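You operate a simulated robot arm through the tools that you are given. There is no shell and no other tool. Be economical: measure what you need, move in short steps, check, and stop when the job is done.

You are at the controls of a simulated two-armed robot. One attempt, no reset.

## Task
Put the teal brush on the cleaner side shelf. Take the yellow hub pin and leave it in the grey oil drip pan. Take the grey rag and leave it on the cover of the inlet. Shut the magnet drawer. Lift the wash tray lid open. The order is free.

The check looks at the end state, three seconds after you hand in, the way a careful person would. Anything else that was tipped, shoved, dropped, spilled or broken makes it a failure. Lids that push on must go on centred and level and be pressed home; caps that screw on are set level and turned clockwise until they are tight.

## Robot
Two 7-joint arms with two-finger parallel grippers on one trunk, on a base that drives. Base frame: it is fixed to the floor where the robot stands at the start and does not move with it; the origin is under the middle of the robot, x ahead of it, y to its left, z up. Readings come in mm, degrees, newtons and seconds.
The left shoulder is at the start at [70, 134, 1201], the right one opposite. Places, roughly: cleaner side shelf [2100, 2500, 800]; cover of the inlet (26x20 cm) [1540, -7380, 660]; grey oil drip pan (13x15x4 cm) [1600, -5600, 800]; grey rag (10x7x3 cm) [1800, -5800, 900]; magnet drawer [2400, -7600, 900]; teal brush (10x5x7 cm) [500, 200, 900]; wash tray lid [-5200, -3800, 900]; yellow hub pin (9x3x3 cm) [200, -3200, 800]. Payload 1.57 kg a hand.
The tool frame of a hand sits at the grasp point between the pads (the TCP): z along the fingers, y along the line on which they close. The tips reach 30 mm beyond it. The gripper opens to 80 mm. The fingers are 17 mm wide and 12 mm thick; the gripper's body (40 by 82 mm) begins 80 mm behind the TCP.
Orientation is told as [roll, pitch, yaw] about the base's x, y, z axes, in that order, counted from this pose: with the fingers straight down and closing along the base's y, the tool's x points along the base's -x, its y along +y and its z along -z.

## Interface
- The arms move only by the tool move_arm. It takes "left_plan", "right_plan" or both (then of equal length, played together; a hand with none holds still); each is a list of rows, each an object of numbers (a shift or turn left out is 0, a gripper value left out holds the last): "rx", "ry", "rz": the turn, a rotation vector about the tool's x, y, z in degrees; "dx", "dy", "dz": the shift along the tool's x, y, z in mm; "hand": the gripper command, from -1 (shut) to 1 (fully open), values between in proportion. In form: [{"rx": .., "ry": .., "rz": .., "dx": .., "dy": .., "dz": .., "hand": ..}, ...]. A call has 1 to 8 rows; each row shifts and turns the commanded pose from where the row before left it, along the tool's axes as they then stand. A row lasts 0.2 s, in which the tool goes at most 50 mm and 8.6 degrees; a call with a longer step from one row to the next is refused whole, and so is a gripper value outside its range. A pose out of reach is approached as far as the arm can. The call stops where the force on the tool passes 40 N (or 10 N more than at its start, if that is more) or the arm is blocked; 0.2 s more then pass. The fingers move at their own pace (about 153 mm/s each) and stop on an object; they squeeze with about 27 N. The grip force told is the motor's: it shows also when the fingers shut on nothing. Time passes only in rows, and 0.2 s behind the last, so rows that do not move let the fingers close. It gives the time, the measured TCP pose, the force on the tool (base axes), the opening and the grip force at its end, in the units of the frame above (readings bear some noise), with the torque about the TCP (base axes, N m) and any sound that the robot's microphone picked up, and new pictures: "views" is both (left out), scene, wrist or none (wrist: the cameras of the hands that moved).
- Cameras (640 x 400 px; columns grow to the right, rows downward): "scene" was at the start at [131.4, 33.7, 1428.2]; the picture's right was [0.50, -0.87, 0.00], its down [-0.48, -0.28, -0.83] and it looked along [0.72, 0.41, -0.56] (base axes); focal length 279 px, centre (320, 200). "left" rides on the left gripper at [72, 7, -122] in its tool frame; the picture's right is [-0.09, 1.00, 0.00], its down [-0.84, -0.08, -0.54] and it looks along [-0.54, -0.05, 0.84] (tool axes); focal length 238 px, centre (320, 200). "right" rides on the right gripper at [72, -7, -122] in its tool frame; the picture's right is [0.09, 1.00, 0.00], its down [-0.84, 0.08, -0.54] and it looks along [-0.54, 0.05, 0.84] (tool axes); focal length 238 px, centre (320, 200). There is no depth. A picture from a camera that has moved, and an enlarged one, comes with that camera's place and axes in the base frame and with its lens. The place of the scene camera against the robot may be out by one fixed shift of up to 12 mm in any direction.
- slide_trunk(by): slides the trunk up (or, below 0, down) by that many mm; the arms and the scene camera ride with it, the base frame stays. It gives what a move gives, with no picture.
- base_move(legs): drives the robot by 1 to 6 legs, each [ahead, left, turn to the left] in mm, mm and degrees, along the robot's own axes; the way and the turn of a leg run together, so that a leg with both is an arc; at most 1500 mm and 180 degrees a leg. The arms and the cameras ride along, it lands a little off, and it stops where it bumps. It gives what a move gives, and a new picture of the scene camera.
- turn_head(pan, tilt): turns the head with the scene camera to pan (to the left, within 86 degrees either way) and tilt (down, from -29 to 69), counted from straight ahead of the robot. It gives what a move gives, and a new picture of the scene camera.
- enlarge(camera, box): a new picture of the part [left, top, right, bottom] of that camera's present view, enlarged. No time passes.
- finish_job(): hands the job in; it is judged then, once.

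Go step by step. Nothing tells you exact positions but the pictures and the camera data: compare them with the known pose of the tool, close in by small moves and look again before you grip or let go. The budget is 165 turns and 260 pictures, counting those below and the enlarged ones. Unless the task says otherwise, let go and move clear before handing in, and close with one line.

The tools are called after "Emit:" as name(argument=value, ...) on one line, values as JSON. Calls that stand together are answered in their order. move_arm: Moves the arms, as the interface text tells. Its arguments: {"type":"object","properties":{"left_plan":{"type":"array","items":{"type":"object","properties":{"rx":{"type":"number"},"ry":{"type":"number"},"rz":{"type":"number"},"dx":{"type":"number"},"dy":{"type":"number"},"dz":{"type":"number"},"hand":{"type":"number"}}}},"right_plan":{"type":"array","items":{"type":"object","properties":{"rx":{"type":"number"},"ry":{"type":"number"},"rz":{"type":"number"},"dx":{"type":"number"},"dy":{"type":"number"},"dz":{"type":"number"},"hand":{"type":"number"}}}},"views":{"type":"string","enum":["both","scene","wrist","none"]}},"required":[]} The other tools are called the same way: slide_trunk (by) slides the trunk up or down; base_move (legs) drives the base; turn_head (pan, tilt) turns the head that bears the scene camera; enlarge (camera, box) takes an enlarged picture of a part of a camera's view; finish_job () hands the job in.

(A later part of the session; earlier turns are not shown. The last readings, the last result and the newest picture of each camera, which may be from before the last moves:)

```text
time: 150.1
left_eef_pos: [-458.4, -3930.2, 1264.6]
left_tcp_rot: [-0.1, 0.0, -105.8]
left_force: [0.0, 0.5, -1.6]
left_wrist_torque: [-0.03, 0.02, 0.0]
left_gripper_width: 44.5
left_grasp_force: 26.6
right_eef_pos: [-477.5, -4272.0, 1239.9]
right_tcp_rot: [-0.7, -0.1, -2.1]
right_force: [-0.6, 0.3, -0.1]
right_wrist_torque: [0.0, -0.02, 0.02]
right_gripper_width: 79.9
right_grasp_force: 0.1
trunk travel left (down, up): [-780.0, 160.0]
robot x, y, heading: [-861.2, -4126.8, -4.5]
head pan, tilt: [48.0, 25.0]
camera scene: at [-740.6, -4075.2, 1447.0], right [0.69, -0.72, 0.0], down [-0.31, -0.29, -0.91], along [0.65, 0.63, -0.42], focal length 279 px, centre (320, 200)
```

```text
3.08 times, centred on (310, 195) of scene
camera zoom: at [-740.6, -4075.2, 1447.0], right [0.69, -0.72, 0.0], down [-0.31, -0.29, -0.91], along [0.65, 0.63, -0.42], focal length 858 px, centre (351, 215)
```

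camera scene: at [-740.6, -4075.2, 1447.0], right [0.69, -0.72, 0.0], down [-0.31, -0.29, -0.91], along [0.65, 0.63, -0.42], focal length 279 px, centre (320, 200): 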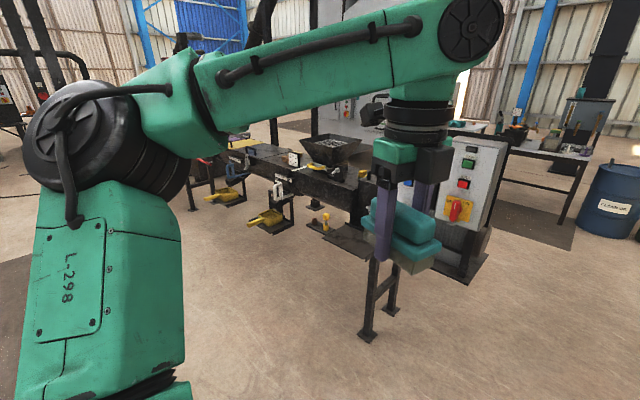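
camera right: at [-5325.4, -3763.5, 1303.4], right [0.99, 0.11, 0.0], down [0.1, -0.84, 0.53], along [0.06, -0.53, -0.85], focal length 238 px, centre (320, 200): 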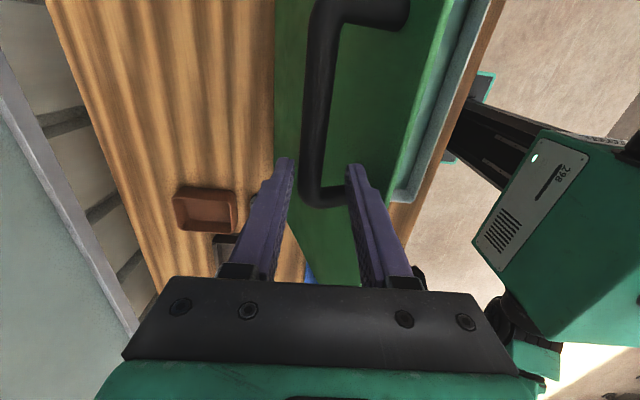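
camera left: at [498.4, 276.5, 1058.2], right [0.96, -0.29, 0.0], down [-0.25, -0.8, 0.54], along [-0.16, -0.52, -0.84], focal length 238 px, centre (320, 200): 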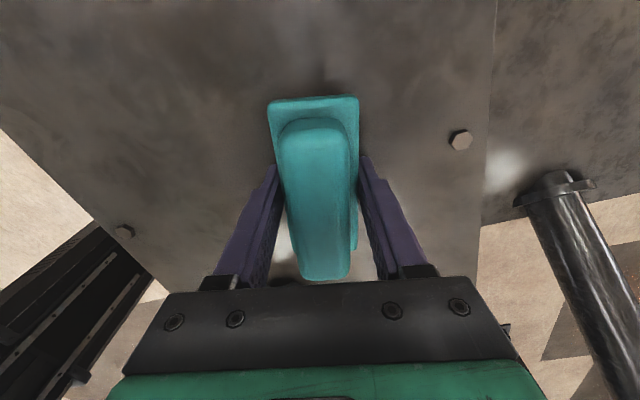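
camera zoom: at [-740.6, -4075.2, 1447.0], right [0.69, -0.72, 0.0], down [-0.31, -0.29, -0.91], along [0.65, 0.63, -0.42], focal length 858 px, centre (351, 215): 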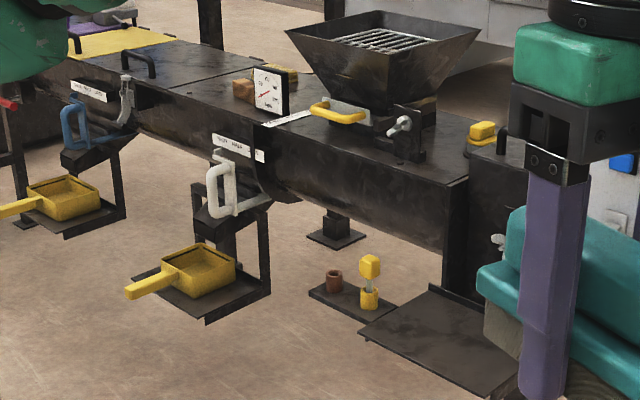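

The yellow pin stands on a small shelf near [200, -3205, 720]. I drive toward it diagonally.

Emit:
base_move(legs=[[0, 0, 52], [850, 0, -3]])

Emit:
turn_head(pan=-20, tilt=50)

```text
time: 157.0
left_eef_pos: [-163.7, -3061.0, 1265.6]
left_tcp_rot: [-0.1, 0.0, -55.7]
left_force: [0.6, 0.4, -0.8]
left_wrist_torque: [0.01, -0.01, 0.0]
left_gripper_width: 44.9
left_grasp_force: 26.8
right_eef_pos: [88.1, -3295.0, 1241.4]
right_tcp_rot: [-0.7, -0.1, 48.1]
right_force: [0.1, 0.1, 0.1]
right_wrist_torque: [0.04, 0.01, -0.03]
right_gripper_width: 80.2
right_grasp_force: 0.0
trunk travel left (down, up): [-780.0, 160.0]
robot x, y, heading: [-271.6, -3494.9, 46.0]
head pan, tilt: [48.0, 25.0]
camera scene: at [-238.7, -3378.0, 1447.1], right [1.0, 0.07, 0.0], down [0.03, -0.42, -0.91], along [-0.06, 0.9, -0.42], focal length 279 px, centre (320, 200)
```

scene: 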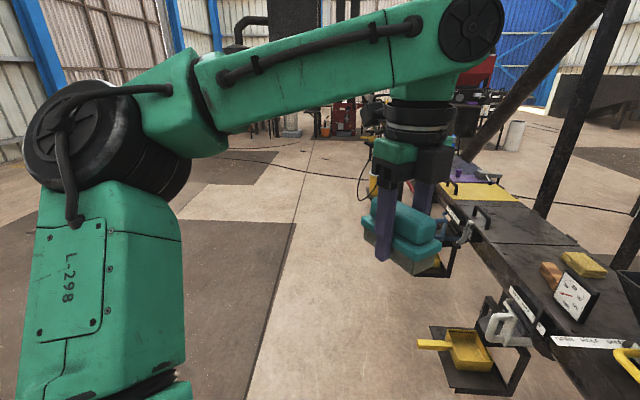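

```text
time: 158.4
left_eef_pos: [-161.9, -3060.1, 1266.0]
left_tcp_rot: [0.1, 0.0, -55.7]
left_force: [0.1, -0.1, -2.3]
left_wrist_torque: [0.01, -0.01, 0.01]
left_gripper_width: 44.5
left_grasp_force: 26.7
right_eef_pos: [88.9, -3294.1, 1239.3]
right_tcp_rot: [-0.7, 0.0, 48.1]
right_force: [1.0, -0.4, 0.8]
right_wrist_torque: [-0.01, 0.01, -0.01]
right_gripper_width: 79.9
right_grasp_force: 0.0
trunk travel left (down, up): [-780.0, 160.0]
robot x, y, heading: [-272.1, -3495.1, 46.2]
head pan, tilt: [-20.0, 50.0]
camera scene: at [-162.3, -3435.3, 1409.5], right [0.44, -0.9, 0.0], down [-0.69, -0.34, -0.64], along [0.58, 0.28, -0.77], focal length 279 px, centre (320, 200)
```

scene: 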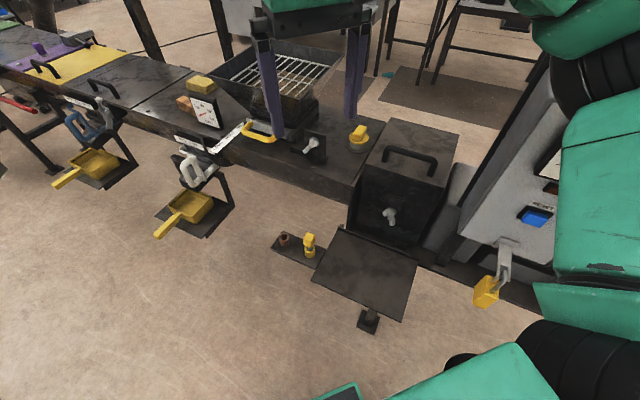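

Emit:
enlarge(camera="scene", box=[250, 210, 350, 275])

Emit:
enlarge(camera="right", box=[0, 0, 640, 400])

```text
6.15 times, centred on (300, 242) of scene
camera zoom: at [-162.3, -3435.3, 1409.5], right [0.44, -0.9, 0.0], down [-0.69, -0.34, -0.64], along [0.58, 0.28, -0.77], focal length 1716 px, centre (443, -62)
```

zoom: 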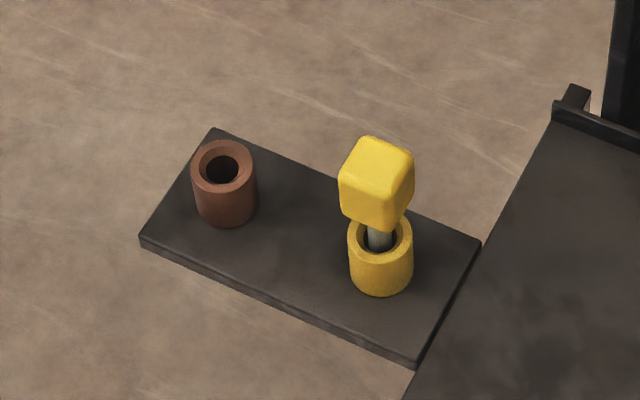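

```text
1.00 times, centred on (320, 200) of right
camera zoom: at [44.4, -3350.3, 1361.6], right [-0.8, 0.6, -0.01], down [0.5, 0.68, 0.54], along [0.33, 0.43, -0.84], focal length 238 px, centre (320, 200)
```

zoom: 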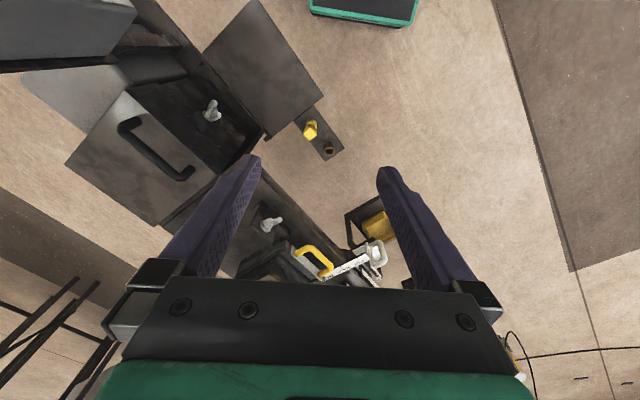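

The pin has a square yellow head (axis-aligned) on a steel shaft standing in a socket, with the head at about [165, -3242, 800]. I turn the right hand to close along x and come above it.

Emit:
move_arm(right_plan=[{"rz": -8.4}, {"rz": -8.4}, {"rz": -8.4}, {"rz": -8.4}, {"rz": -8.4}, {"dx": -26, "dy": -38}, {"dx": -26, "dy": -38}], views="none")

Emit:
move_arm(right_plan=[{"dz": 45}, {"dz": 45}, {"dz": 45}, {"dz": 45}, {"dz": 45}, {"dz": 45}], views="both")

```text
time: 160.0
left_eef_pos: [-162.1, -3058.9, 1264.5]
left_tcp_rot: [-0.1, -0.1, -55.6]
left_force: [1.0, -0.2, -0.8]
left_wrist_torque: [-0.01, 0.01, -0.01]
left_gripper_width: 44.6
left_grasp_force: 27.3
right_eef_pos: [168.1, -3237.2, 1238.8]
right_tcp_rot: [-0.5, 0.4, 90.2]
right_force: [0.4, -0.4, -0.3]
right_wrist_torque: [-0.01, 0.01, 0.0]
right_gripper_width: 79.9
right_grasp_force: 0.2
trunk travel left (down, up): [-780.0, 160.0]
robot x, y, heading: [-271.5, -3494.0, 46.0]
head pan, tilt: [-20.0, 50.0]
```

```text
time: 161.4
left_eef_pos: [-162.1, -3061.2, 1265.2]
left_tcp_rot: [0.0, 0.0, -55.6]
left_force: [0.2, 0.3, -1.0]
left_wrist_torque: [0.0, 0.0, -0.01]
left_gripper_width: 44.5
left_grasp_force: 27.3
right_eef_pos: [170.6, -3240.9, 968.7]
right_tcp_rot: [-0.6, 0.4, 90.2]
right_force: [-0.3, -0.5, 0.0]
right_wrist_torque: [0.02, -0.01, 0.01]
right_gripper_width: 79.9
right_grasp_force: 0.0
trunk travel left (down, up): [-780.0, 160.0]
robot x, y, heading: [-269.8, -3493.2, 46.1]
head pan, tilt: [-20.0, 50.0]
camera scene: at [-162.1, -3435.5, 1409.6], right [0.44, -0.9, 0.0], down [-0.69, -0.34, -0.64], along [0.58, 0.28, -0.77], focal length 279 px, centre (320, 200)
camera right: at [174.6, -3312.4, 1091.3], right [-1.0, -0.1, -0.01], down [-0.09, 0.84, 0.54], along [-0.04, 0.53, -0.84], focal length 238 px, centre (320, 200)
```

scene: 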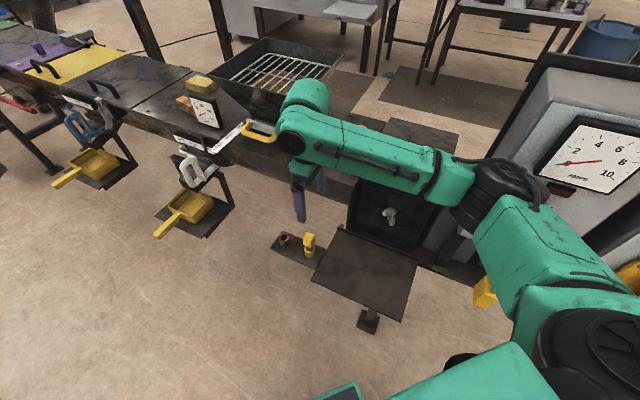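
right: 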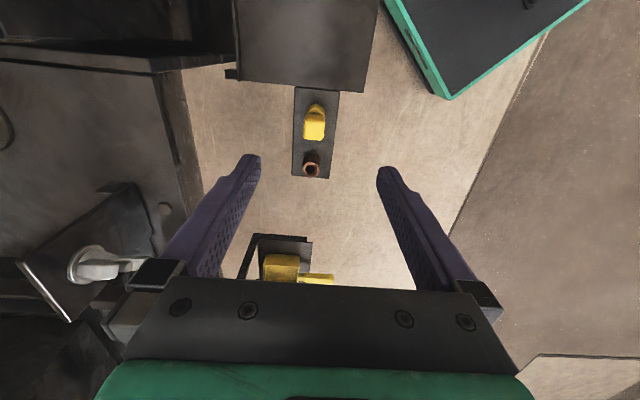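

Emit:
move_arm(right_plan=[{"dx": -10, "dy": -7}, {"dz": 45}, {"dz": 45}], views="wrist")

```text
time: 162.2
left_eef_pos: [-161.5, -3061.0, 1265.3]
left_tcp_rot: [0.0, 0.0, -55.8]
left_force: [0.9, 0.2, -0.6]
left_wrist_torque: [-0.04, 0.02, -0.03]
left_gripper_width: 44.5
left_grasp_force: 27.2
right_eef_pos: [176.8, -3231.3, 879.3]
right_tcp_rot: [-0.6, 0.4, 90.2]
right_force: [-0.2, -0.3, -0.2]
right_wrist_torque: [0.02, 0.0, -0.02]
right_gripper_width: 79.7
right_grasp_force: 0.1
trunk travel left (down, up): [-780.0, 160.0]
robot x, y, heading: [-273.3, -3494.2, 46.0]
head pan, tilt: [-20.0, 50.0]
camera right: at [181.4, -3302.8, 1002.4], right [-1.0, -0.09, -0.01], down [-0.09, 0.84, 0.54], along [-0.04, 0.53, -0.84], focal length 238 px, centre (320, 200)
```

right: 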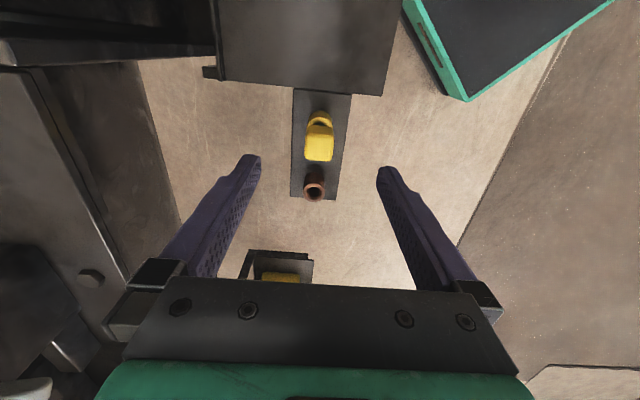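

Emit:
move_arm(right_plan=[{"dz": 20}, {"dz": 20}], views="wrist")

Emit:
enlarge(camera="scene", box=[250, 180, 370, 260])

```text
time: 162.8
left_eef_pos: [-161.1, -3060.2, 1265.6]
left_tcp_rot: [0.0, 0.0, -55.7]
left_force: [0.3, 0.5, -1.2]
left_wrist_torque: [0.0, -0.02, 0.0]
left_gripper_width: 44.7
left_grasp_force: 27.2
right_eef_pos: [176.6, -3233.2, 839.4]
right_tcp_rot: [-0.6, 0.4, 90.1]
right_force: [-0.7, -0.7, -0.4]
right_wrist_torque: [0.0, 0.02, -0.01]
right_gripper_width: 79.9
right_grasp_force: 0.1
trunk travel left (down, up): [-780.0, 160.0]
robot x, y, heading: [-271.8, -3496.6, 46.2]
head pan, tilt: [-20.0, 50.0]
camera right: at [181.6, -3304.9, 962.2], right [-1.0, -0.09, -0.01], down [-0.08, 0.84, 0.54], along [-0.04, 0.53, -0.84], focal length 238 px, centre (320, 200)
```

right: 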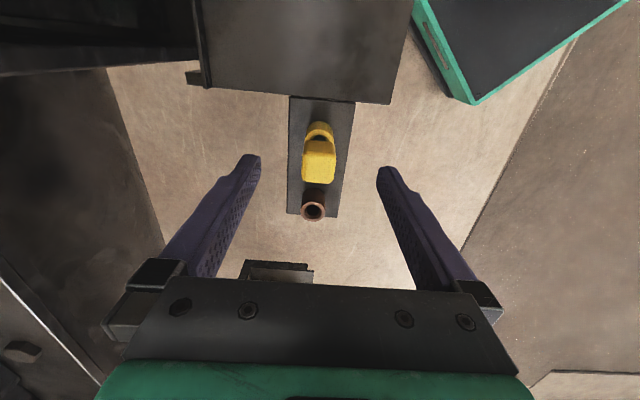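

```text
5.00 times, centred on (310, 220) of scene
camera zoom: at [-162.1, -3435.3, 1409.5], right [0.44, -0.9, 0.0], down [-0.69, -0.34, -0.64], along [0.58, 0.28, -0.77], focal length 1394 px, centre (370, 100)
```

zoom: 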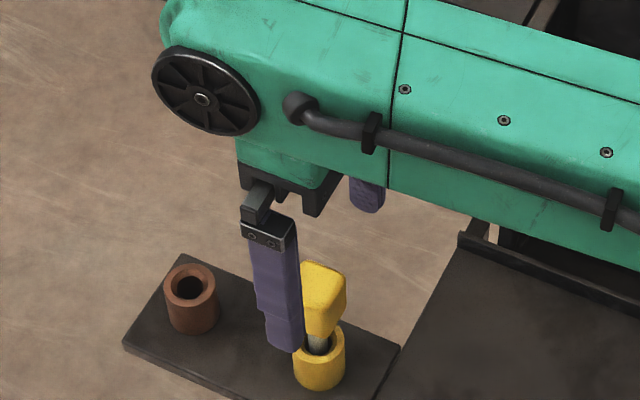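

Emit:
move_arm(right_plan=[{"dx": -12}, {"dz": 25}, {"dz": 25}], views="wrist")

Emit:
enlarge(camera="scene", box=[250, 180, 370, 260])

```text
time: 163.6
left_eef_pos: [-163.1, -3060.1, 1265.2]
left_tcp_rot: [0.0, -0.1, -55.7]
left_force: [-1.1, 0.8, -0.8]
left_wrist_torque: [0.0, -0.01, 0.0]
left_gripper_width: 44.6
left_grasp_force: 26.7
right_eef_pos: [175.8, -3223.2, 790.2]
right_tcp_rot: [-0.6, 0.4, 90.3]
right_force: [0.1, 0.7, 0.0]
right_wrist_torque: [0.02, 0.02, 0.01]
right_gripper_width: 79.9
right_grasp_force: 0.1
trunk travel left (down, up): [-780.0, 160.0]
robot x, y, heading: [-268.6, -3495.6, 45.8]
head pan, tilt: [-20.0, 50.0]
camera right: at [181.7, -3295.0, 912.4], right [-1.0, -0.09, -0.01], down [-0.09, 0.84, 0.54], along [-0.04, 0.53, -0.84], focal length 238 px, centre (320, 200)
```

right: 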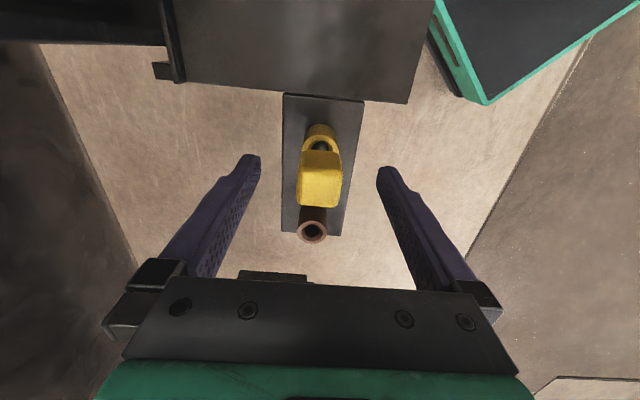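

```text
5.00 times, centred on (310, 220) of scene
camera zoom: at [-162.2, -3435.6, 1409.6], right [0.44, -0.9, 0.0], down [-0.69, -0.34, -0.64], along [0.58, 0.28, -0.77], focal length 1394 px, centre (370, 100)
```

zoom: 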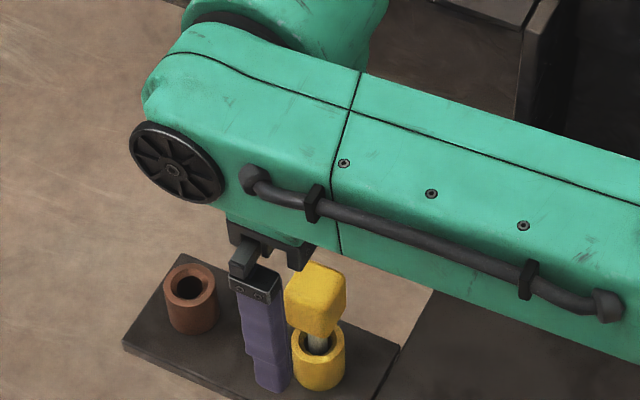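

Emit:
move_arm(right_plan=[{"dx": -6}, {"dz": 16}, {"dz": 16}], views="wrist")

```text
time: 164.4
left_eef_pos: [-161.9, -3060.0, 1264.0]
left_tcp_rot: [0.0, 0.0, -55.7]
left_force: [0.0, 0.9, -1.1]
left_wrist_torque: [-0.03, -0.01, -0.01]
left_gripper_width: 44.5
left_grasp_force: 26.5
right_eef_pos: [175.9, -3217.3, 757.5]
right_tcp_rot: [-0.6, 0.3, 90.1]
right_force: [0.2, -0.4, 0.0]
right_wrist_torque: [-0.02, 0.0, -0.03]
right_gripper_width: 80.1
right_grasp_force: 0.1
trunk travel left (down, up): [-780.0, 160.0]
robot x, y, heading: [-270.2, -3496.1, 46.1]
head pan, tilt: [-20.0, 50.0]
camera right: at [182.0, -3288.4, 879.9], right [-1.0, -0.09, -0.01], down [-0.08, 0.84, 0.53], along [-0.04, 0.53, -0.84], focal length 238 px, centre (320, 200)
```

right: 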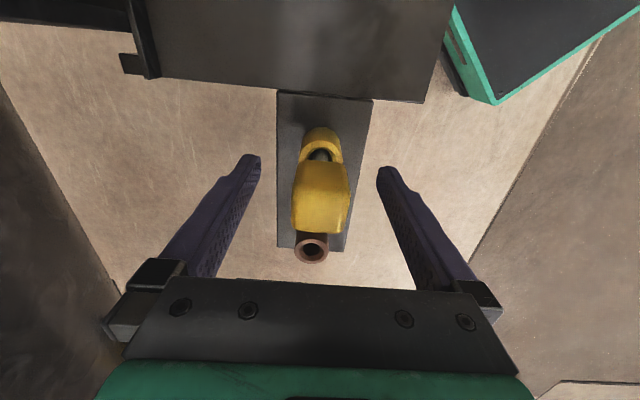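

Head is between the pads; I close, then lift straight up.

Emit:
move_arm(right_plan=[{"hand": -1}, {"hand": -1}, {"hand": -1}], views="none")

Emit:
move_arm(right_plan=[{"dz": -15}, {"dz": -20}, {"dz": -30}, {"dz": -40}], views="both")

```text
time: 165.2
left_eef_pos: [-161.7, -3061.8, 1265.1]
left_tcp_rot: [0.1, 0.2, -55.7]
left_force: [-0.2, 0.0, -0.7]
left_wrist_torque: [0.01, 0.0, 0.01]
left_gripper_width: 44.6
left_grasp_force: 27.0
right_eef_pos: [177.3, -3217.0, 757.9]
right_tcp_rot: [-0.6, 0.4, 90.1]
right_force: [1.7, 0.3, -0.6]
right_wrist_torque: [0.2, -0.18, -0.03]
right_gripper_width: 28.5
right_grasp_force: 38.1
trunk travel left (down, up): [-780.0, 160.0]
robot x, y, heading: [-270.8, -3492.7, 46.0]
head pan, tilt: [-20.0, 50.0]
```

```text
time: 165.6
left_eef_pos: [-157.3, -3054.7, 1264.0]
left_tcp_rot: [-0.4, 0.1, -55.6]
left_force: [-1.0, -0.6, -0.8]
left_wrist_torque: [0.02, 0.01, 0.0]
left_gripper_width: 44.7
left_grasp_force: 26.5
right_eef_pos: [177.5, -3215.9, 757.2]
right_tcp_rot: [0.1, 1.0, 90.0]
right_force: [11.8, 11.2, -28.6]
right_wrist_torque: [1.5, -0.48, -0.02]
right_gripper_width: 28.3
right_grasp_force: 39.1
trunk travel left (down, up): [-780.0, 160.0]
robot x, y, heading: [-270.3, -3490.5, 46.2]
head pan, tilt: [-20.0, 50.0]
stopped in row 1 (right hand): the force on the tool passed its limit (the readings are from after the stop); the commanded pose is now the measured one
camera scene: at [-156.5, -3430.0, 1408.3], right [0.44, -0.9, 0.0], down [-0.69, -0.34, -0.64], along [0.57, 0.28, -0.77], focal length 279 px, centre (320, 200)
camera right: at [183.9, -3287.3, 880.8], right [-1.0, -0.09, 0.0], down [-0.08, 0.85, 0.53], along [-0.05, 0.53, -0.85], focal length 238 px, centre (320, 200)
```

scene: 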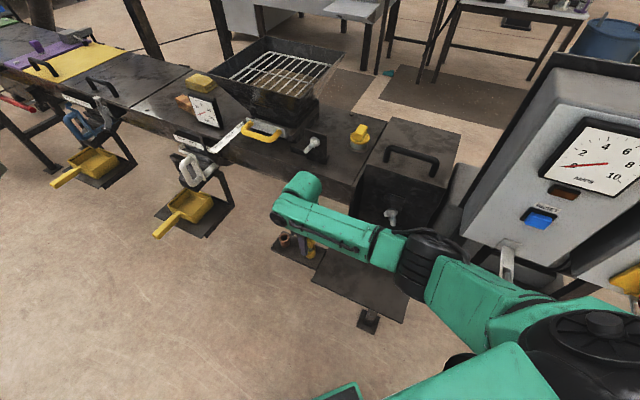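
right: 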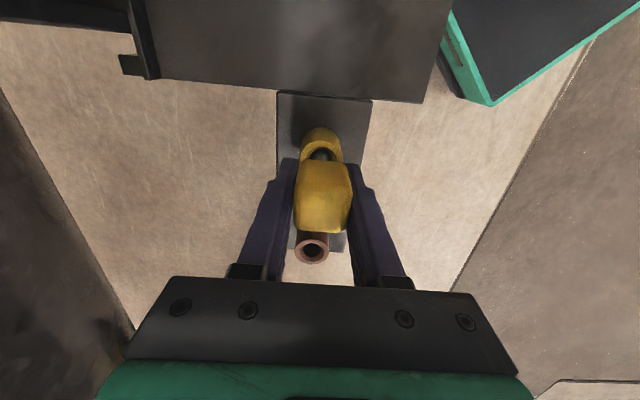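

The tips probably clamp the socket ring too. I open, regrip 17 mm higher and try again.

Emit:
move_arm(right_plan=[{"hand": 0.3}, {"hand": 0.3}, {"dz": -17}, {"hand": -1}, {"hand": -1}, {"hand": -1}], views="none")

Emit:
move_arm(right_plan=[{"dz": -4}, {"dz": -4}, {"dz": -6}, {"dz": -10}, {"dz": -15}, {"dz": -20}, {"dz": -30}], views="both")

```text
time: 167.0
left_eef_pos: [-161.0, -3059.8, 1266.0]
left_tcp_rot: [0.0, 0.0, -55.7]
left_force: [1.0, -0.2, -0.6]
left_wrist_torque: [0.04, -0.01, 0.0]
left_gripper_width: 44.5
left_grasp_force: 27.2
right_eef_pos: [175.2, -3220.6, 778.9]
right_tcp_rot: [-0.1, 0.9, 90.0]
right_force: [5.6, 0.1, 1.6]
right_wrist_torque: [-0.07, -0.3, -0.01]
right_gripper_width: 26.4
right_grasp_force: 27.1
trunk travel left (down, up): [-780.0, 160.0]
robot x, y, heading: [-267.7, -3493.7, 46.2]
head pan, tilt: [-20.0, 50.0]
```

```text
time: 168.6
left_eef_pos: [-163.1, -3061.4, 1264.4]
left_tcp_rot: [0.0, 0.0, -55.7]
left_force: [0.4, 0.8, -1.3]
left_wrist_torque: [0.01, -0.02, -0.02]
left_gripper_width: 44.6
left_grasp_force: 27.3
right_eef_pos: [172.9, -3217.2, 867.9]
right_tcp_rot: [-0.1, 0.9, 90.1]
right_force: [0.6, -0.2, -0.3]
right_wrist_torque: [-0.03, 0.01, 0.0]
right_gripper_width: 26.4
right_grasp_force: 26.8
trunk travel left (down, up): [-780.0, 160.0]
robot x, y, heading: [-271.4, -3494.9, 45.8]
head pan, tilt: [-20.0, 50.0]
camera scene: at [-162.9, -3435.4, 1409.5], right [0.44, -0.9, 0.0], down [-0.69, -0.34, -0.64], along [0.58, 0.28, -0.77], focal length 279 px, centre (320, 200)
camera right: at [179.2, -3288.0, 991.0], right [-1.0, -0.09, 0.0], down [-0.08, 0.84, 0.53], along [-0.05, 0.53, -0.85], focal length 238 px, centre (320, 200)
```

scene: 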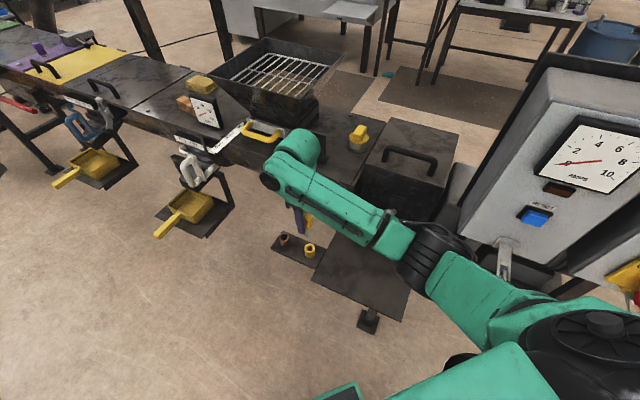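
right: 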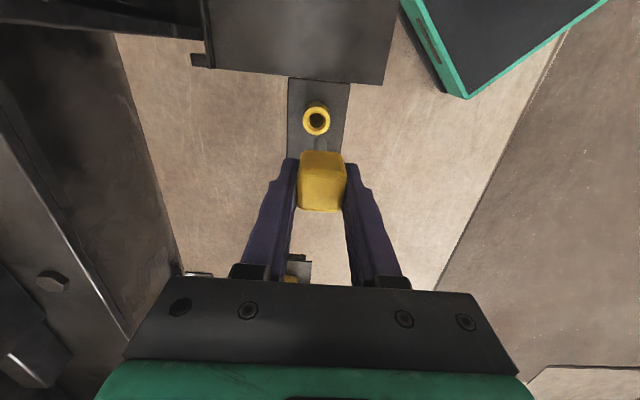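

Pin extracted. I raise it, back off, and drive through the gap in the line to the far side.

Emit:
move_arm(right_plan=[{"dz": -45}, {"dz": -45}, {"dz": -45}, {"dz": -45}, {"dz": -45}, {"dz": -45}], views="none")

Emit:
base_move(legs=[[-700, 0, 0], [0, 0, -70], [1000, 0, 0], [800, 0, 0]])

Emit:
turn_head(pan=-45, tilt=20)

```text
time: 170.0
left_eef_pos: [-163.5, -3061.5, 1265.5]
left_tcp_rot: [-0.1, 0.0, -55.7]
left_force: [0.3, 0.3, -1.3]
left_wrist_torque: [-0.04, 0.03, -0.03]
left_gripper_width: 44.6
left_grasp_force: 27.5
right_eef_pos: [172.6, -3219.3, 1139.4]
right_tcp_rot: [0.0, 0.9, 90.1]
right_force: [-0.2, -0.4, -0.6]
right_wrist_torque: [0.03, -0.04, 0.02]
right_gripper_width: 26.1
right_grasp_force: 27.0
trunk travel left (down, up): [-780.0, 160.0]
robot x, y, heading: [-270.6, -3495.7, 46.0]
head pan, tilt: [-20.0, 50.0]
```

```text
time: 185.7
left_eef_pos: [1351.4, -4709.2, 1265.9]
left_tcp_rot: [0.0, 0.0, -126.1]
left_force: [-0.2, 0.0, -1.6]
left_wrist_torque: [0.03, -0.02, -0.01]
left_gripper_width: 44.8
left_grasp_force: 26.8
right_eef_pos: [1316.4, -5078.2, 1139.4]
right_tcp_rot: [-0.1, 0.8, 19.8]
right_force: [-0.3, 0.1, -0.4]
right_wrist_torque: [-0.02, -0.02, -0.01]
right_gripper_width: 26.3
right_grasp_force: 27.1
trunk travel left (down, up): [-780.0, 160.0]
robot x, y, heading: [906.6, -4754.4, -24.3]
head pan, tilt: [-20.0, 50.0]
camera scene: at [1010.6, -4838.7, 1409.6], right [-0.7, -0.72, 0.0], down [-0.55, 0.53, -0.64], along [0.46, -0.45, -0.77], focal length 279 px, centre (320, 200)
```

scene: 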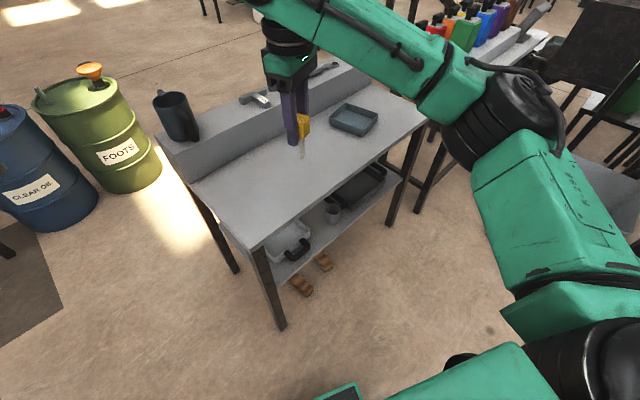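

```text
time: 186.6
left_eef_pos: [1352.1, -4708.2, 1264.8]
left_tcp_rot: [0.0, 0.0, -126.0]
left_force: [-0.4, -0.2, -1.3]
left_wrist_torque: [0.0, 0.02, 0.01]
left_gripper_width: 44.6
left_grasp_force: 26.9
right_eef_pos: [1316.2, -5078.9, 1138.6]
right_tcp_rot: [-0.1, 0.9, 19.8]
right_force: [0.3, 0.2, -0.2]
right_wrist_torque: [-0.03, 0.0, 0.0]
right_gripper_width: 26.3
right_grasp_force: 26.5
trunk travel left (down, up): [-780.0, 160.0]
robot x, y, heading: [907.2, -4751.5, -24.1]
head pan, tilt: [-45.0, 20.0]
camera scene: at [989.4, -4872.4, 1455.0], right [-0.94, -0.35, 0.0], down [-0.12, 0.32, -0.94], along [0.33, -0.88, -0.34], focal length 279 px, centre (320, 200)
```

scene: 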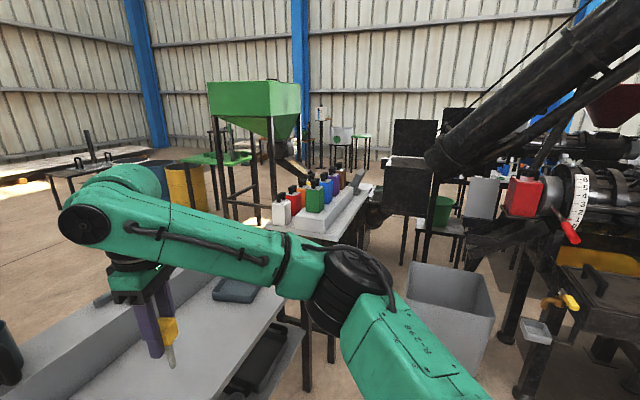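

The table ahead bears a grey tray near [1562, -5556, 800] — the drip pan. I look for the rag.

Emit:
turn_head(pan=-20, tilt=35)

Emit:
enlarge(camera="scene", box=[160, 60, 480, 260])

```text
time: 187.5
left_eef_pos: [1351.3, -4710.7, 1266.4]
left_tcp_rot: [0.0, 0.0, -125.9]
left_force: [-0.3, 0.1, -1.2]
left_wrist_torque: [0.02, -0.03, 0.03]
left_gripper_width: 44.5
left_grasp_force: 27.0
right_eef_pos: [1317.5, -5078.9, 1137.7]
right_tcp_rot: [-0.1, 0.9, 19.8]
right_force: [0.6, -0.2, -0.9]
right_wrist_torque: [0.03, -0.04, -0.04]
right_gripper_width: 26.1
right_grasp_force: 27.1
trunk travel left (down, up): [-780.0, 160.0]
robot x, y, heading: [907.7, -4748.2, -24.0]
head pan, tilt: [-20.0, 35.0]
camera scene: at [1019.2, -4846.9, 1431.3], right [-0.7, -0.72, 0.0], down [-0.41, 0.4, -0.82], along [0.59, -0.57, -0.57], focal length 279 px, centre (320, 200)
```

scene: 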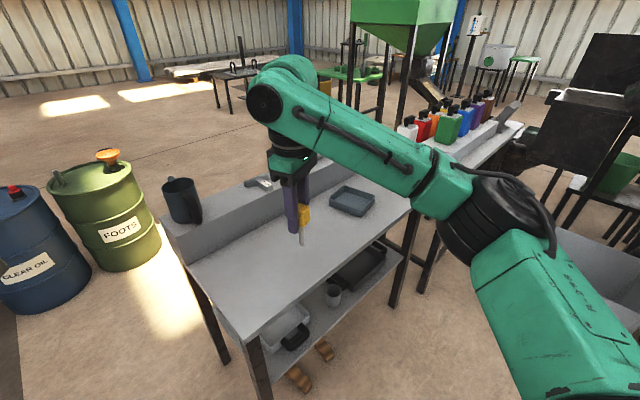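

```text
2.00 times, centred on (320, 160) of scene
camera zoom: at [1019.2, -4846.9, 1431.3], right [-0.7, -0.72, 0.0], down [-0.41, 0.4, -0.82], along [0.59, -0.57, -0.57], focal length 558 px, centre (320, 280)
```

zoom: 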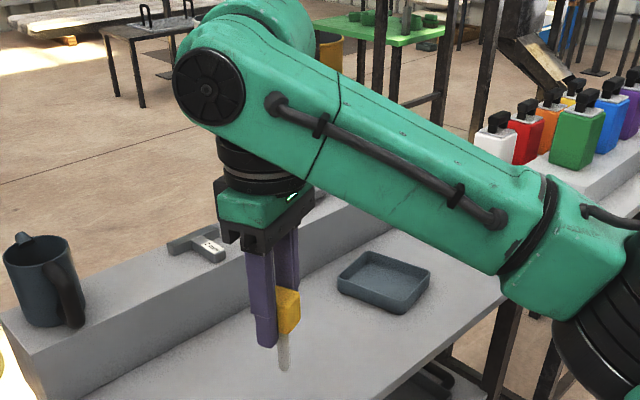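

The table's front edge is at x≈1396 and its long side runs along y. I drive to face it with the pan in front of the right arm.

Emit:
base_move(legs=[[0, 0, 24], [150, -660, 0]])

Emit:
turn_head(pan=-25, tilt=40)

```text
time: 192.5
left_eef_pos: [1441.2, -5188.0, 1266.2]
left_tcp_rot: [0.0, 0.0, -101.9]
left_force: [0.4, 0.1, -1.2]
left_wrist_torque: [-0.02, 0.01, 0.0]
left_gripper_width: 44.7
left_grasp_force: 27.6
right_eef_pos: [1562.0, -5539.7, 1137.9]
right_tcp_rot: [0.0, 0.9, 44.0]
right_force: [0.8, 0.9, -1.2]
right_wrist_torque: [0.0, 0.0, -0.02]
right_gripper_width: 26.1
right_grasp_force: 27.1
trunk travel left (down, up): [-780.0, 160.0]
robot x, y, heading: [1052.3, -5410.1, -0.1]
head pan, tilt: [-20.0, 35.0]
camera scene: at [1191.5, -5451.9, 1431.3], right [-0.34, -0.94, 0.0], down [-0.54, 0.2, -0.82], along [0.77, -0.28, -0.57], focal length 279 px, centre (320, 200)
```

scene: 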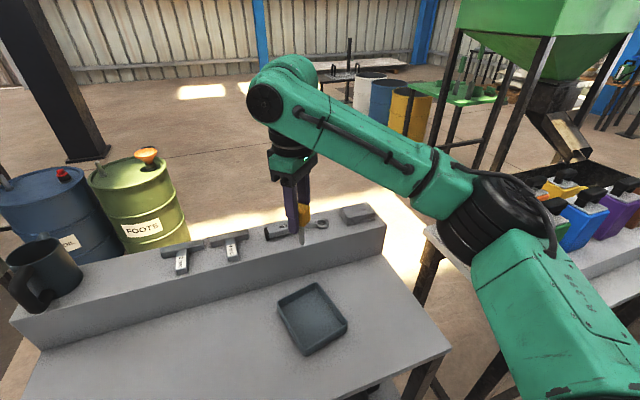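

```text
time: 193.1
left_eef_pos: [1443.0, -5189.5, 1264.0]
left_tcp_rot: [0.0, 0.0, -101.9]
left_force: [0.0, 0.2, -1.2]
left_wrist_torque: [0.02, 0.02, -0.02]
left_gripper_width: 44.5
left_grasp_force: 27.1
right_eef_pos: [1561.1, -5540.0, 1139.0]
right_tcp_rot: [-0.2, 0.9, 43.9]
right_force: [-0.4, 0.5, -0.2]
right_wrist_torque: [-0.01, -0.01, -0.01]
right_gripper_width: 26.8
right_grasp_force: 27.2
trunk travel left (down, up): [-780.0, 160.0]
robot x, y, heading: [1052.3, -5410.3, 0.0]
head pan, tilt: [-25.0, 40.0]
camera scene: at [1186.0, -5458.7, 1423.7], right [-0.42, -0.91, 0.0], down [-0.58, 0.27, -0.77], along [0.69, -0.33, -0.64], focal length 279 px, centre (320, 200)
```

scene: 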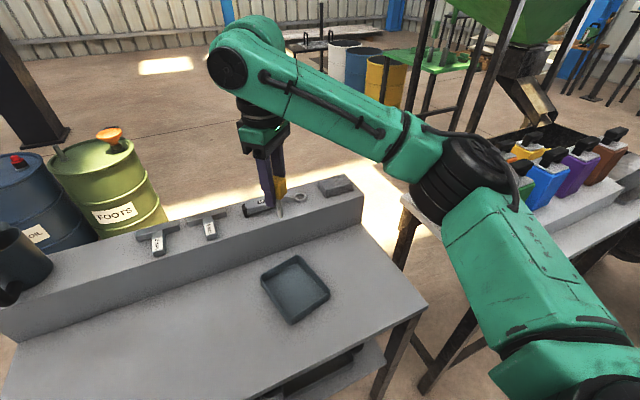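

The rag is the grey block on the ledge at ~[1802, -5814], and the pan is at ~[1575, -5578]. I align the right hand with the pan and look with the wrist camera.

Emit:
move_arm(right_plan=[{"rz": 8}, {"rz": 8}, {"rz": 8}, {"rz": 8}, {"dy": -25}], views="wrist")

Emit:
move_arm(right_plan=[{"dz": 45}, {"dz": 45}], views="both")

```text
time: 194.3
left_eef_pos: [1443.7, -5191.8, 1265.4]
left_tcp_rot: [0.1, 0.0, -101.9]
left_force: [0.3, -0.4, -1.8]
left_wrist_torque: [0.02, 0.03, 0.03]
left_gripper_width: 44.6
left_grasp_force: 27.7
right_eef_pos: [1567.7, -5565.9, 1138.9]
right_tcp_rot: [-0.5, 0.6, 11.9]
right_force: [-0.5, 0.4, -1.2]
right_wrist_torque: [0.02, 0.02, -0.01]
right_gripper_width: 26.4
right_grasp_force: 26.7
trunk travel left (down, up): [-780.0, 160.0]
robot x, y, heading: [1055.4, -5411.5, -0.1]
head pan, tilt: [-25.0, 40.0]
camera right: at [1499.6, -5586.1, 1262.0], right [-0.29, 0.96, -0.01], down [0.81, 0.25, 0.53], along [0.51, 0.15, -0.85], focal length 238 px, centre (320, 200)
```

right: 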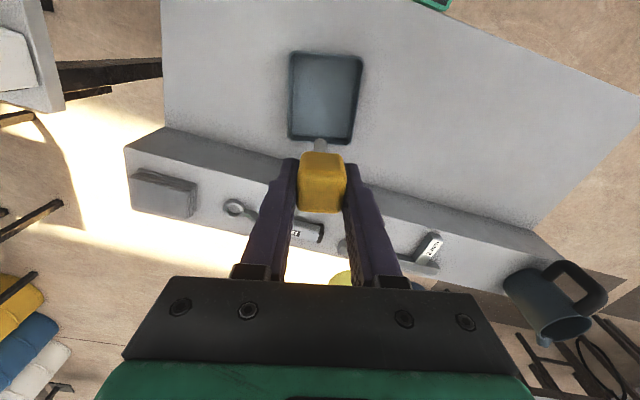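

```text
time: 194.9
left_eef_pos: [1444.3, -5190.3, 1265.6]
left_tcp_rot: [-0.1, 0.0, -102.0]
left_force: [-0.5, -0.8, -0.3]
left_wrist_torque: [0.03, -0.02, -0.03]
left_gripper_width: 44.6
left_grasp_force: 27.1
right_eef_pos: [1567.1, -5565.3, 1048.7]
right_tcp_rot: [-0.4, 0.6, 11.9]
right_force: [0.2, -0.2, -1.0]
right_wrist_torque: [0.01, -0.02, -0.01]
right_gripper_width: 26.5
right_grasp_force: 27.2
trunk travel left (down, up): [-780.0, 160.0]
robot x, y, heading: [1054.1, -5412.8, -0.2]
head pan, tilt: [-25.0, 40.0]
camera scene: at [1187.0, -5460.2, 1423.6], right [-0.43, -0.91, 0.0], down [-0.58, 0.27, -0.77], along [0.69, -0.33, -0.64], focal length 279 px, centre (320, 200)
camera right: at [1499.0, -5587.4, 1170.9], right [-0.3, 0.96, -0.01], down [0.81, 0.25, 0.53], along [0.51, 0.15, -0.85], focal length 238 px, centre (320, 200)
```

scene: 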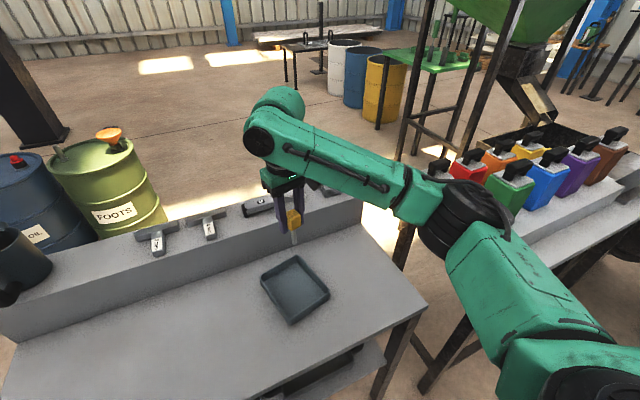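
right: 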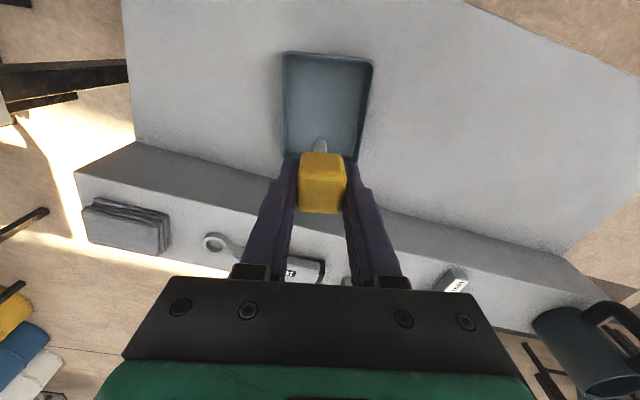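

The pan rim is at z≈770, centre ≈[1579, -5557], long axis ≈13°. I tilt the hand 45° forward so the pin can be laid in along the pan.

Emit:
move_arm(right_plan=[{"ry": -7.5}, {"ry": -7.5}, {"ry": -7.5}, {"ry": -7.5}, {"ry": -7.5}, {"ry": -7.5}], views="both")

```text
time: 196.3
left_eef_pos: [1442.1, -5190.1, 1265.9]
left_tcp_rot: [0.0, 0.0, -102.0]
left_force: [-0.5, 0.2, -0.7]
left_wrist_torque: [0.03, -0.03, -0.02]
left_gripper_width: 44.6
left_grasp_force: 27.1
right_eef_pos: [1565.6, -5565.8, 1050.5]
right_tcp_rot: [-0.7, -44.4, 12.4]
right_force: [0.2, 0.3, -0.6]
right_wrist_torque: [0.0, 0.0, 0.0]
right_gripper_width: 26.4
right_grasp_force: 26.4
trunk travel left (down, up): [-780.0, 160.0]
robot x, y, heading: [1055.5, -5409.1, -0.2]
head pan, tilt: [-25.0, 40.0]
camera scene: at [1185.2, -5459.2, 1423.8], right [-0.42, -0.91, 0.0], down [-0.58, 0.27, -0.77], along [0.69, -0.33, -0.64], focal length 279 px, centre (320, 200)
camera right: at [1432.9, -5600.6, 1085.7], right [-0.27, 0.96, -0.07], down [0.19, 0.13, 0.97], along [0.94, 0.25, -0.22], focal length 238 px, centre (320, 200)
```

scene: 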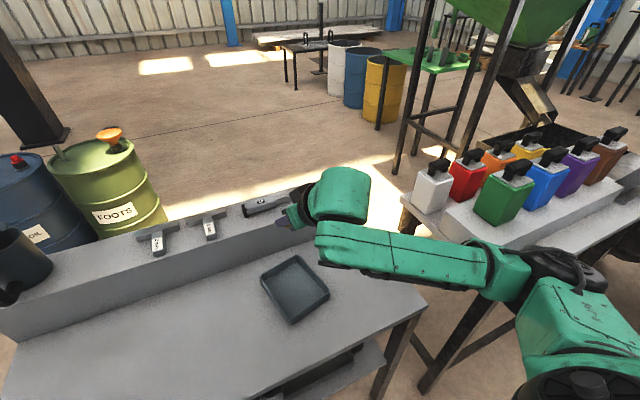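
right: 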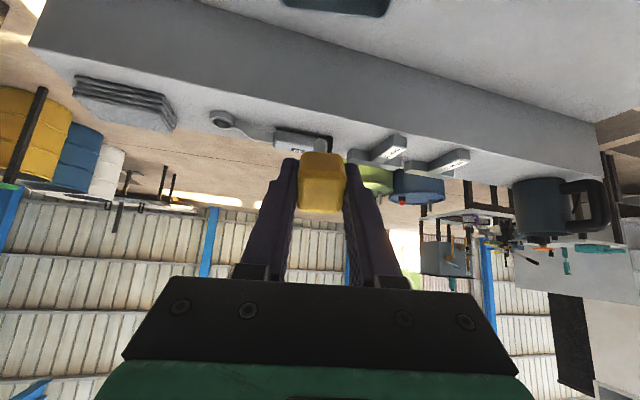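

Emit:
move_arm(right_plan=[{"dx": 31.5, "dz": 31.5}, {"dx": 31.5, "dz": 31.5}, {"dx": 31.5, "dz": 31.5}, {"dx": 31.5, "dz": 31.5}], views="both")

```text
time: 197.3
left_eef_pos: [1443.4, -5188.9, 1265.5]
left_tcp_rot: [-0.1, 0.1, -101.9]
left_force: [0.1, -1.4, -1.1]
left_wrist_torque: [0.02, 0.01, 0.03]
left_gripper_width: 44.6
left_grasp_force: 26.9
right_eef_pos: [1564.0, -5569.0, 869.1]
right_tcp_rot: [-0.8, -44.3, 12.5]
right_force: [0.0, 0.1, -0.8]
right_wrist_torque: [0.01, 0.04, 0.01]
right_gripper_width: 26.4
right_grasp_force: 27.4
trunk travel left (down, up): [-780.0, 160.0]
robot x, y, heading: [1053.1, -5414.4, -0.2]
head pan, tilt: [-25.0, 40.0]
camera scene: at [1186.3, -5458.8, 1423.7], right [-0.43, -0.91, 0.0], down [-0.58, 0.27, -0.77], along [0.69, -0.33, -0.64], focal length 279 px, centre (320, 200)
camera right: at [1431.9, -5603.9, 905.3], right [-0.27, 0.96, -0.07], down [0.2, 0.13, 0.97], along [0.94, 0.25, -0.22], focal length 238 px, centre (320, 200)
```

scene: 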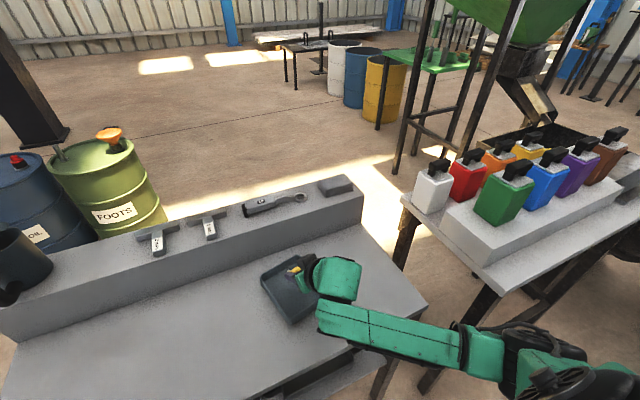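
right: 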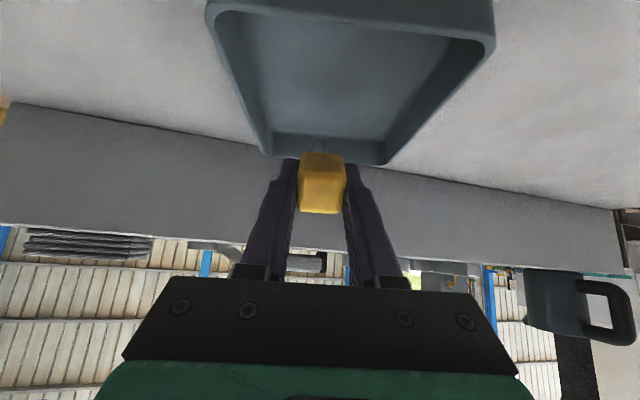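

Emit:
move_arm(right_plan=[{"dx": 14, "dz": 14, "dy": 5}, {"dx": 14, "dz": 14}, {"dx": 7, "dz": 7}, {"dx": 5, "dz": 5}, {"dx": 4, "dz": 4}], views="both")

Emit:
enlarge(camera="scene", box=[240, 230, 360, 340])

```text
time: 198.5
left_eef_pos: [1438.8, -5188.9, 1267.5]
left_tcp_rot: [0.2, 0.0, -102.0]
left_force: [0.4, 0.1, -1.6]
left_wrist_torque: [0.02, 0.0, -0.02]
left_gripper_width: 44.3
left_grasp_force: 27.0
right_eef_pos: [1562.6, -5563.2, 812.1]
right_tcp_rot: [-0.9, -44.8, 12.6]
right_force: [-3.3, -3.4, 23.5]
right_wrist_torque: [0.32, -0.18, 0.0]
right_gripper_width: 26.5
right_grasp_force: 27.3
trunk travel left (down, up): [-780.0, 160.0]
robot x, y, heading: [1054.5, -5410.3, -0.3]
head pan, tilt: [-25.0, 40.0]
camera scene: at [1180.2, -5458.5, 1424.5], right [-0.43, -0.91, 0.0], down [-0.58, 0.27, -0.77], along [0.7, -0.33, -0.64], focal length 279 px, centre (320, 200)
camera right: at [1428.9, -5597.8, 847.9], right [-0.27, 0.96, -0.07], down [0.19, 0.13, 0.97], along [0.94, 0.25, -0.22], focal length 238 px, centre (320, 200)
```

scene: 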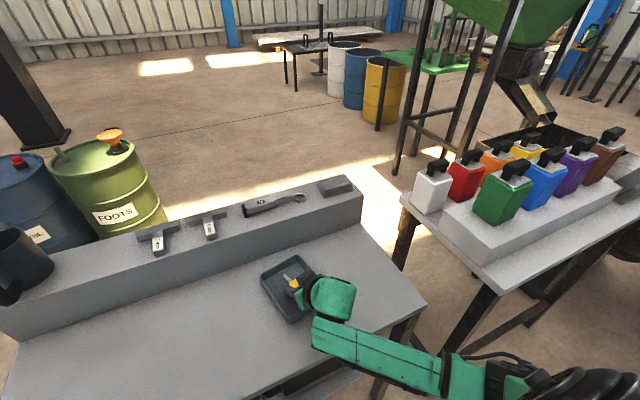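
right: 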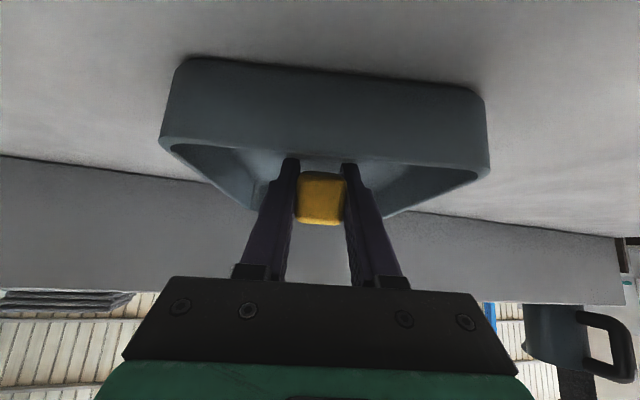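

```text
3.64 times, centred on (300, 285) of scene
camera zoom: at [1180.2, -5458.5, 1424.5], right [-0.43, -0.91, 0.0], down [-0.58, 0.27, -0.77], along [0.7, -0.33, -0.64], focal length 1014 px, centre (393, -109)
```

zoom: 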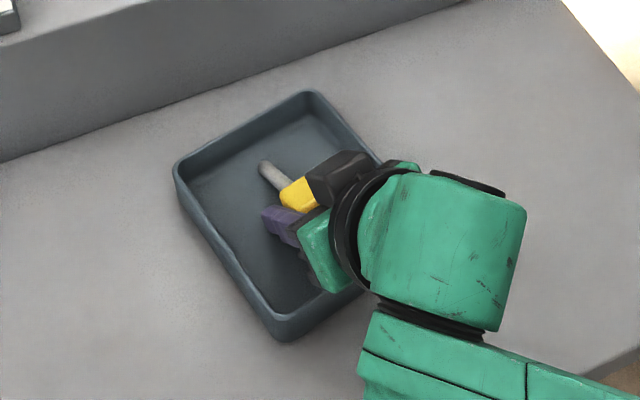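

The tip rests on the pan floor with the pin leaning 45° inside. I ease off slightly, release and withdraw along the tool axis.

Emit:
move_arm(right_plan=[{"dx": -1.5, "dz": -1.5}, {"hand": -0.1}, {"hand": 0.2}, {}, {"dz": -25}, {"dz": -35}, {"dz": -40}], views="both")

Emit:
enlarge(camera="scene", box=[240, 230, 360, 340])

```text
time: 200.1
left_eef_pos: [1441.8, -5190.3, 1265.6]
left_tcp_rot: [0.1, 0.0, -101.9]
left_force: [-0.4, 0.2, -1.5]
left_wrist_torque: [0.0, 0.0, 0.0]
left_gripper_width: 44.5
left_grasp_force: 27.0
right_eef_pos: [1491.2, -5575.9, 881.6]
right_tcp_rot: [-0.7, -44.3, 12.3]
right_force: [0.4, 0.3, 0.1]
right_wrist_torque: [0.01, 0.0, -0.03]
right_gripper_width: 47.8
right_grasp_force: 0.0
trunk travel left (down, up): [-780.0, 160.0]
robot x, y, heading: [1054.6, -5412.2, 0.0]
head pan, tilt: [-25.0, 40.0]
camera scene: at [1184.4, -5458.8, 1423.8], right [-0.42, -0.91, 0.0], down [-0.58, 0.27, -0.77], along [0.69, -0.33, -0.64], focal length 279 px, centre (320, 200)
camera right: at [1358.9, -5610.6, 918.0], right [-0.27, 0.96, -0.07], down [0.2, 0.13, 0.97], along [0.94, 0.25, -0.23], focal length 238 px, centre (320, 200)
```

scene: 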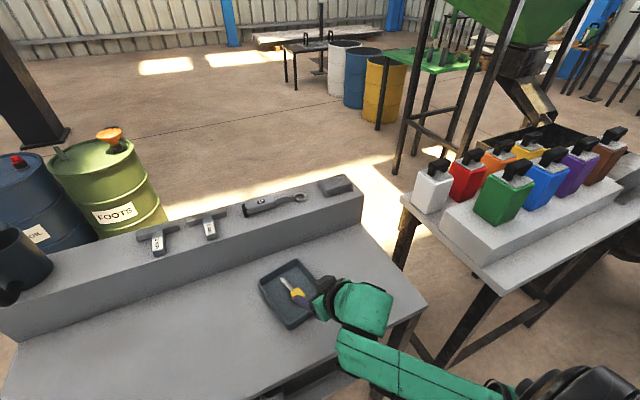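
right: 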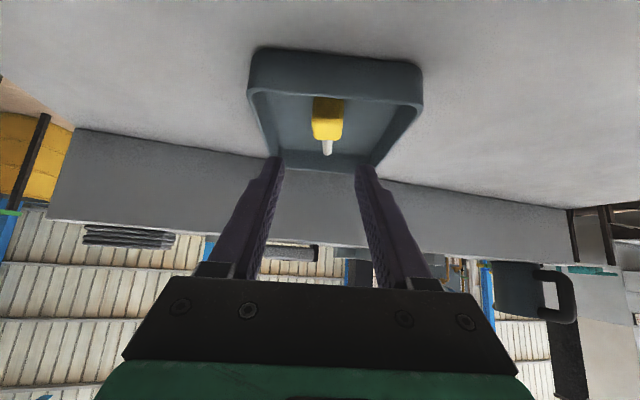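

```text
3.64 times, centred on (300, 285) of scene
camera zoom: at [1184.4, -5458.8, 1423.8], right [-0.42, -0.91, 0.0], down [-0.58, 0.27, -0.77], along [0.69, -0.33, -0.64], focal length 1014 px, centre (393, -109)
```

zoom: 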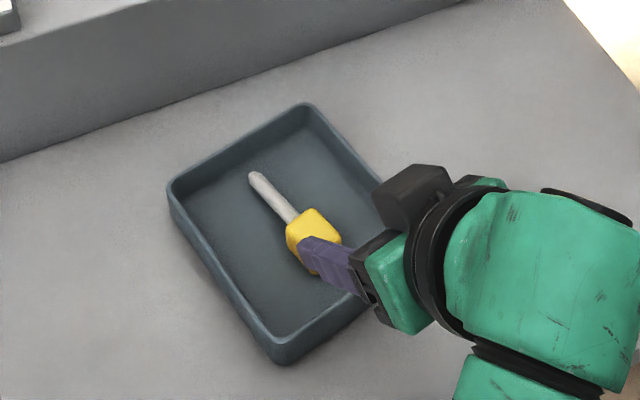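

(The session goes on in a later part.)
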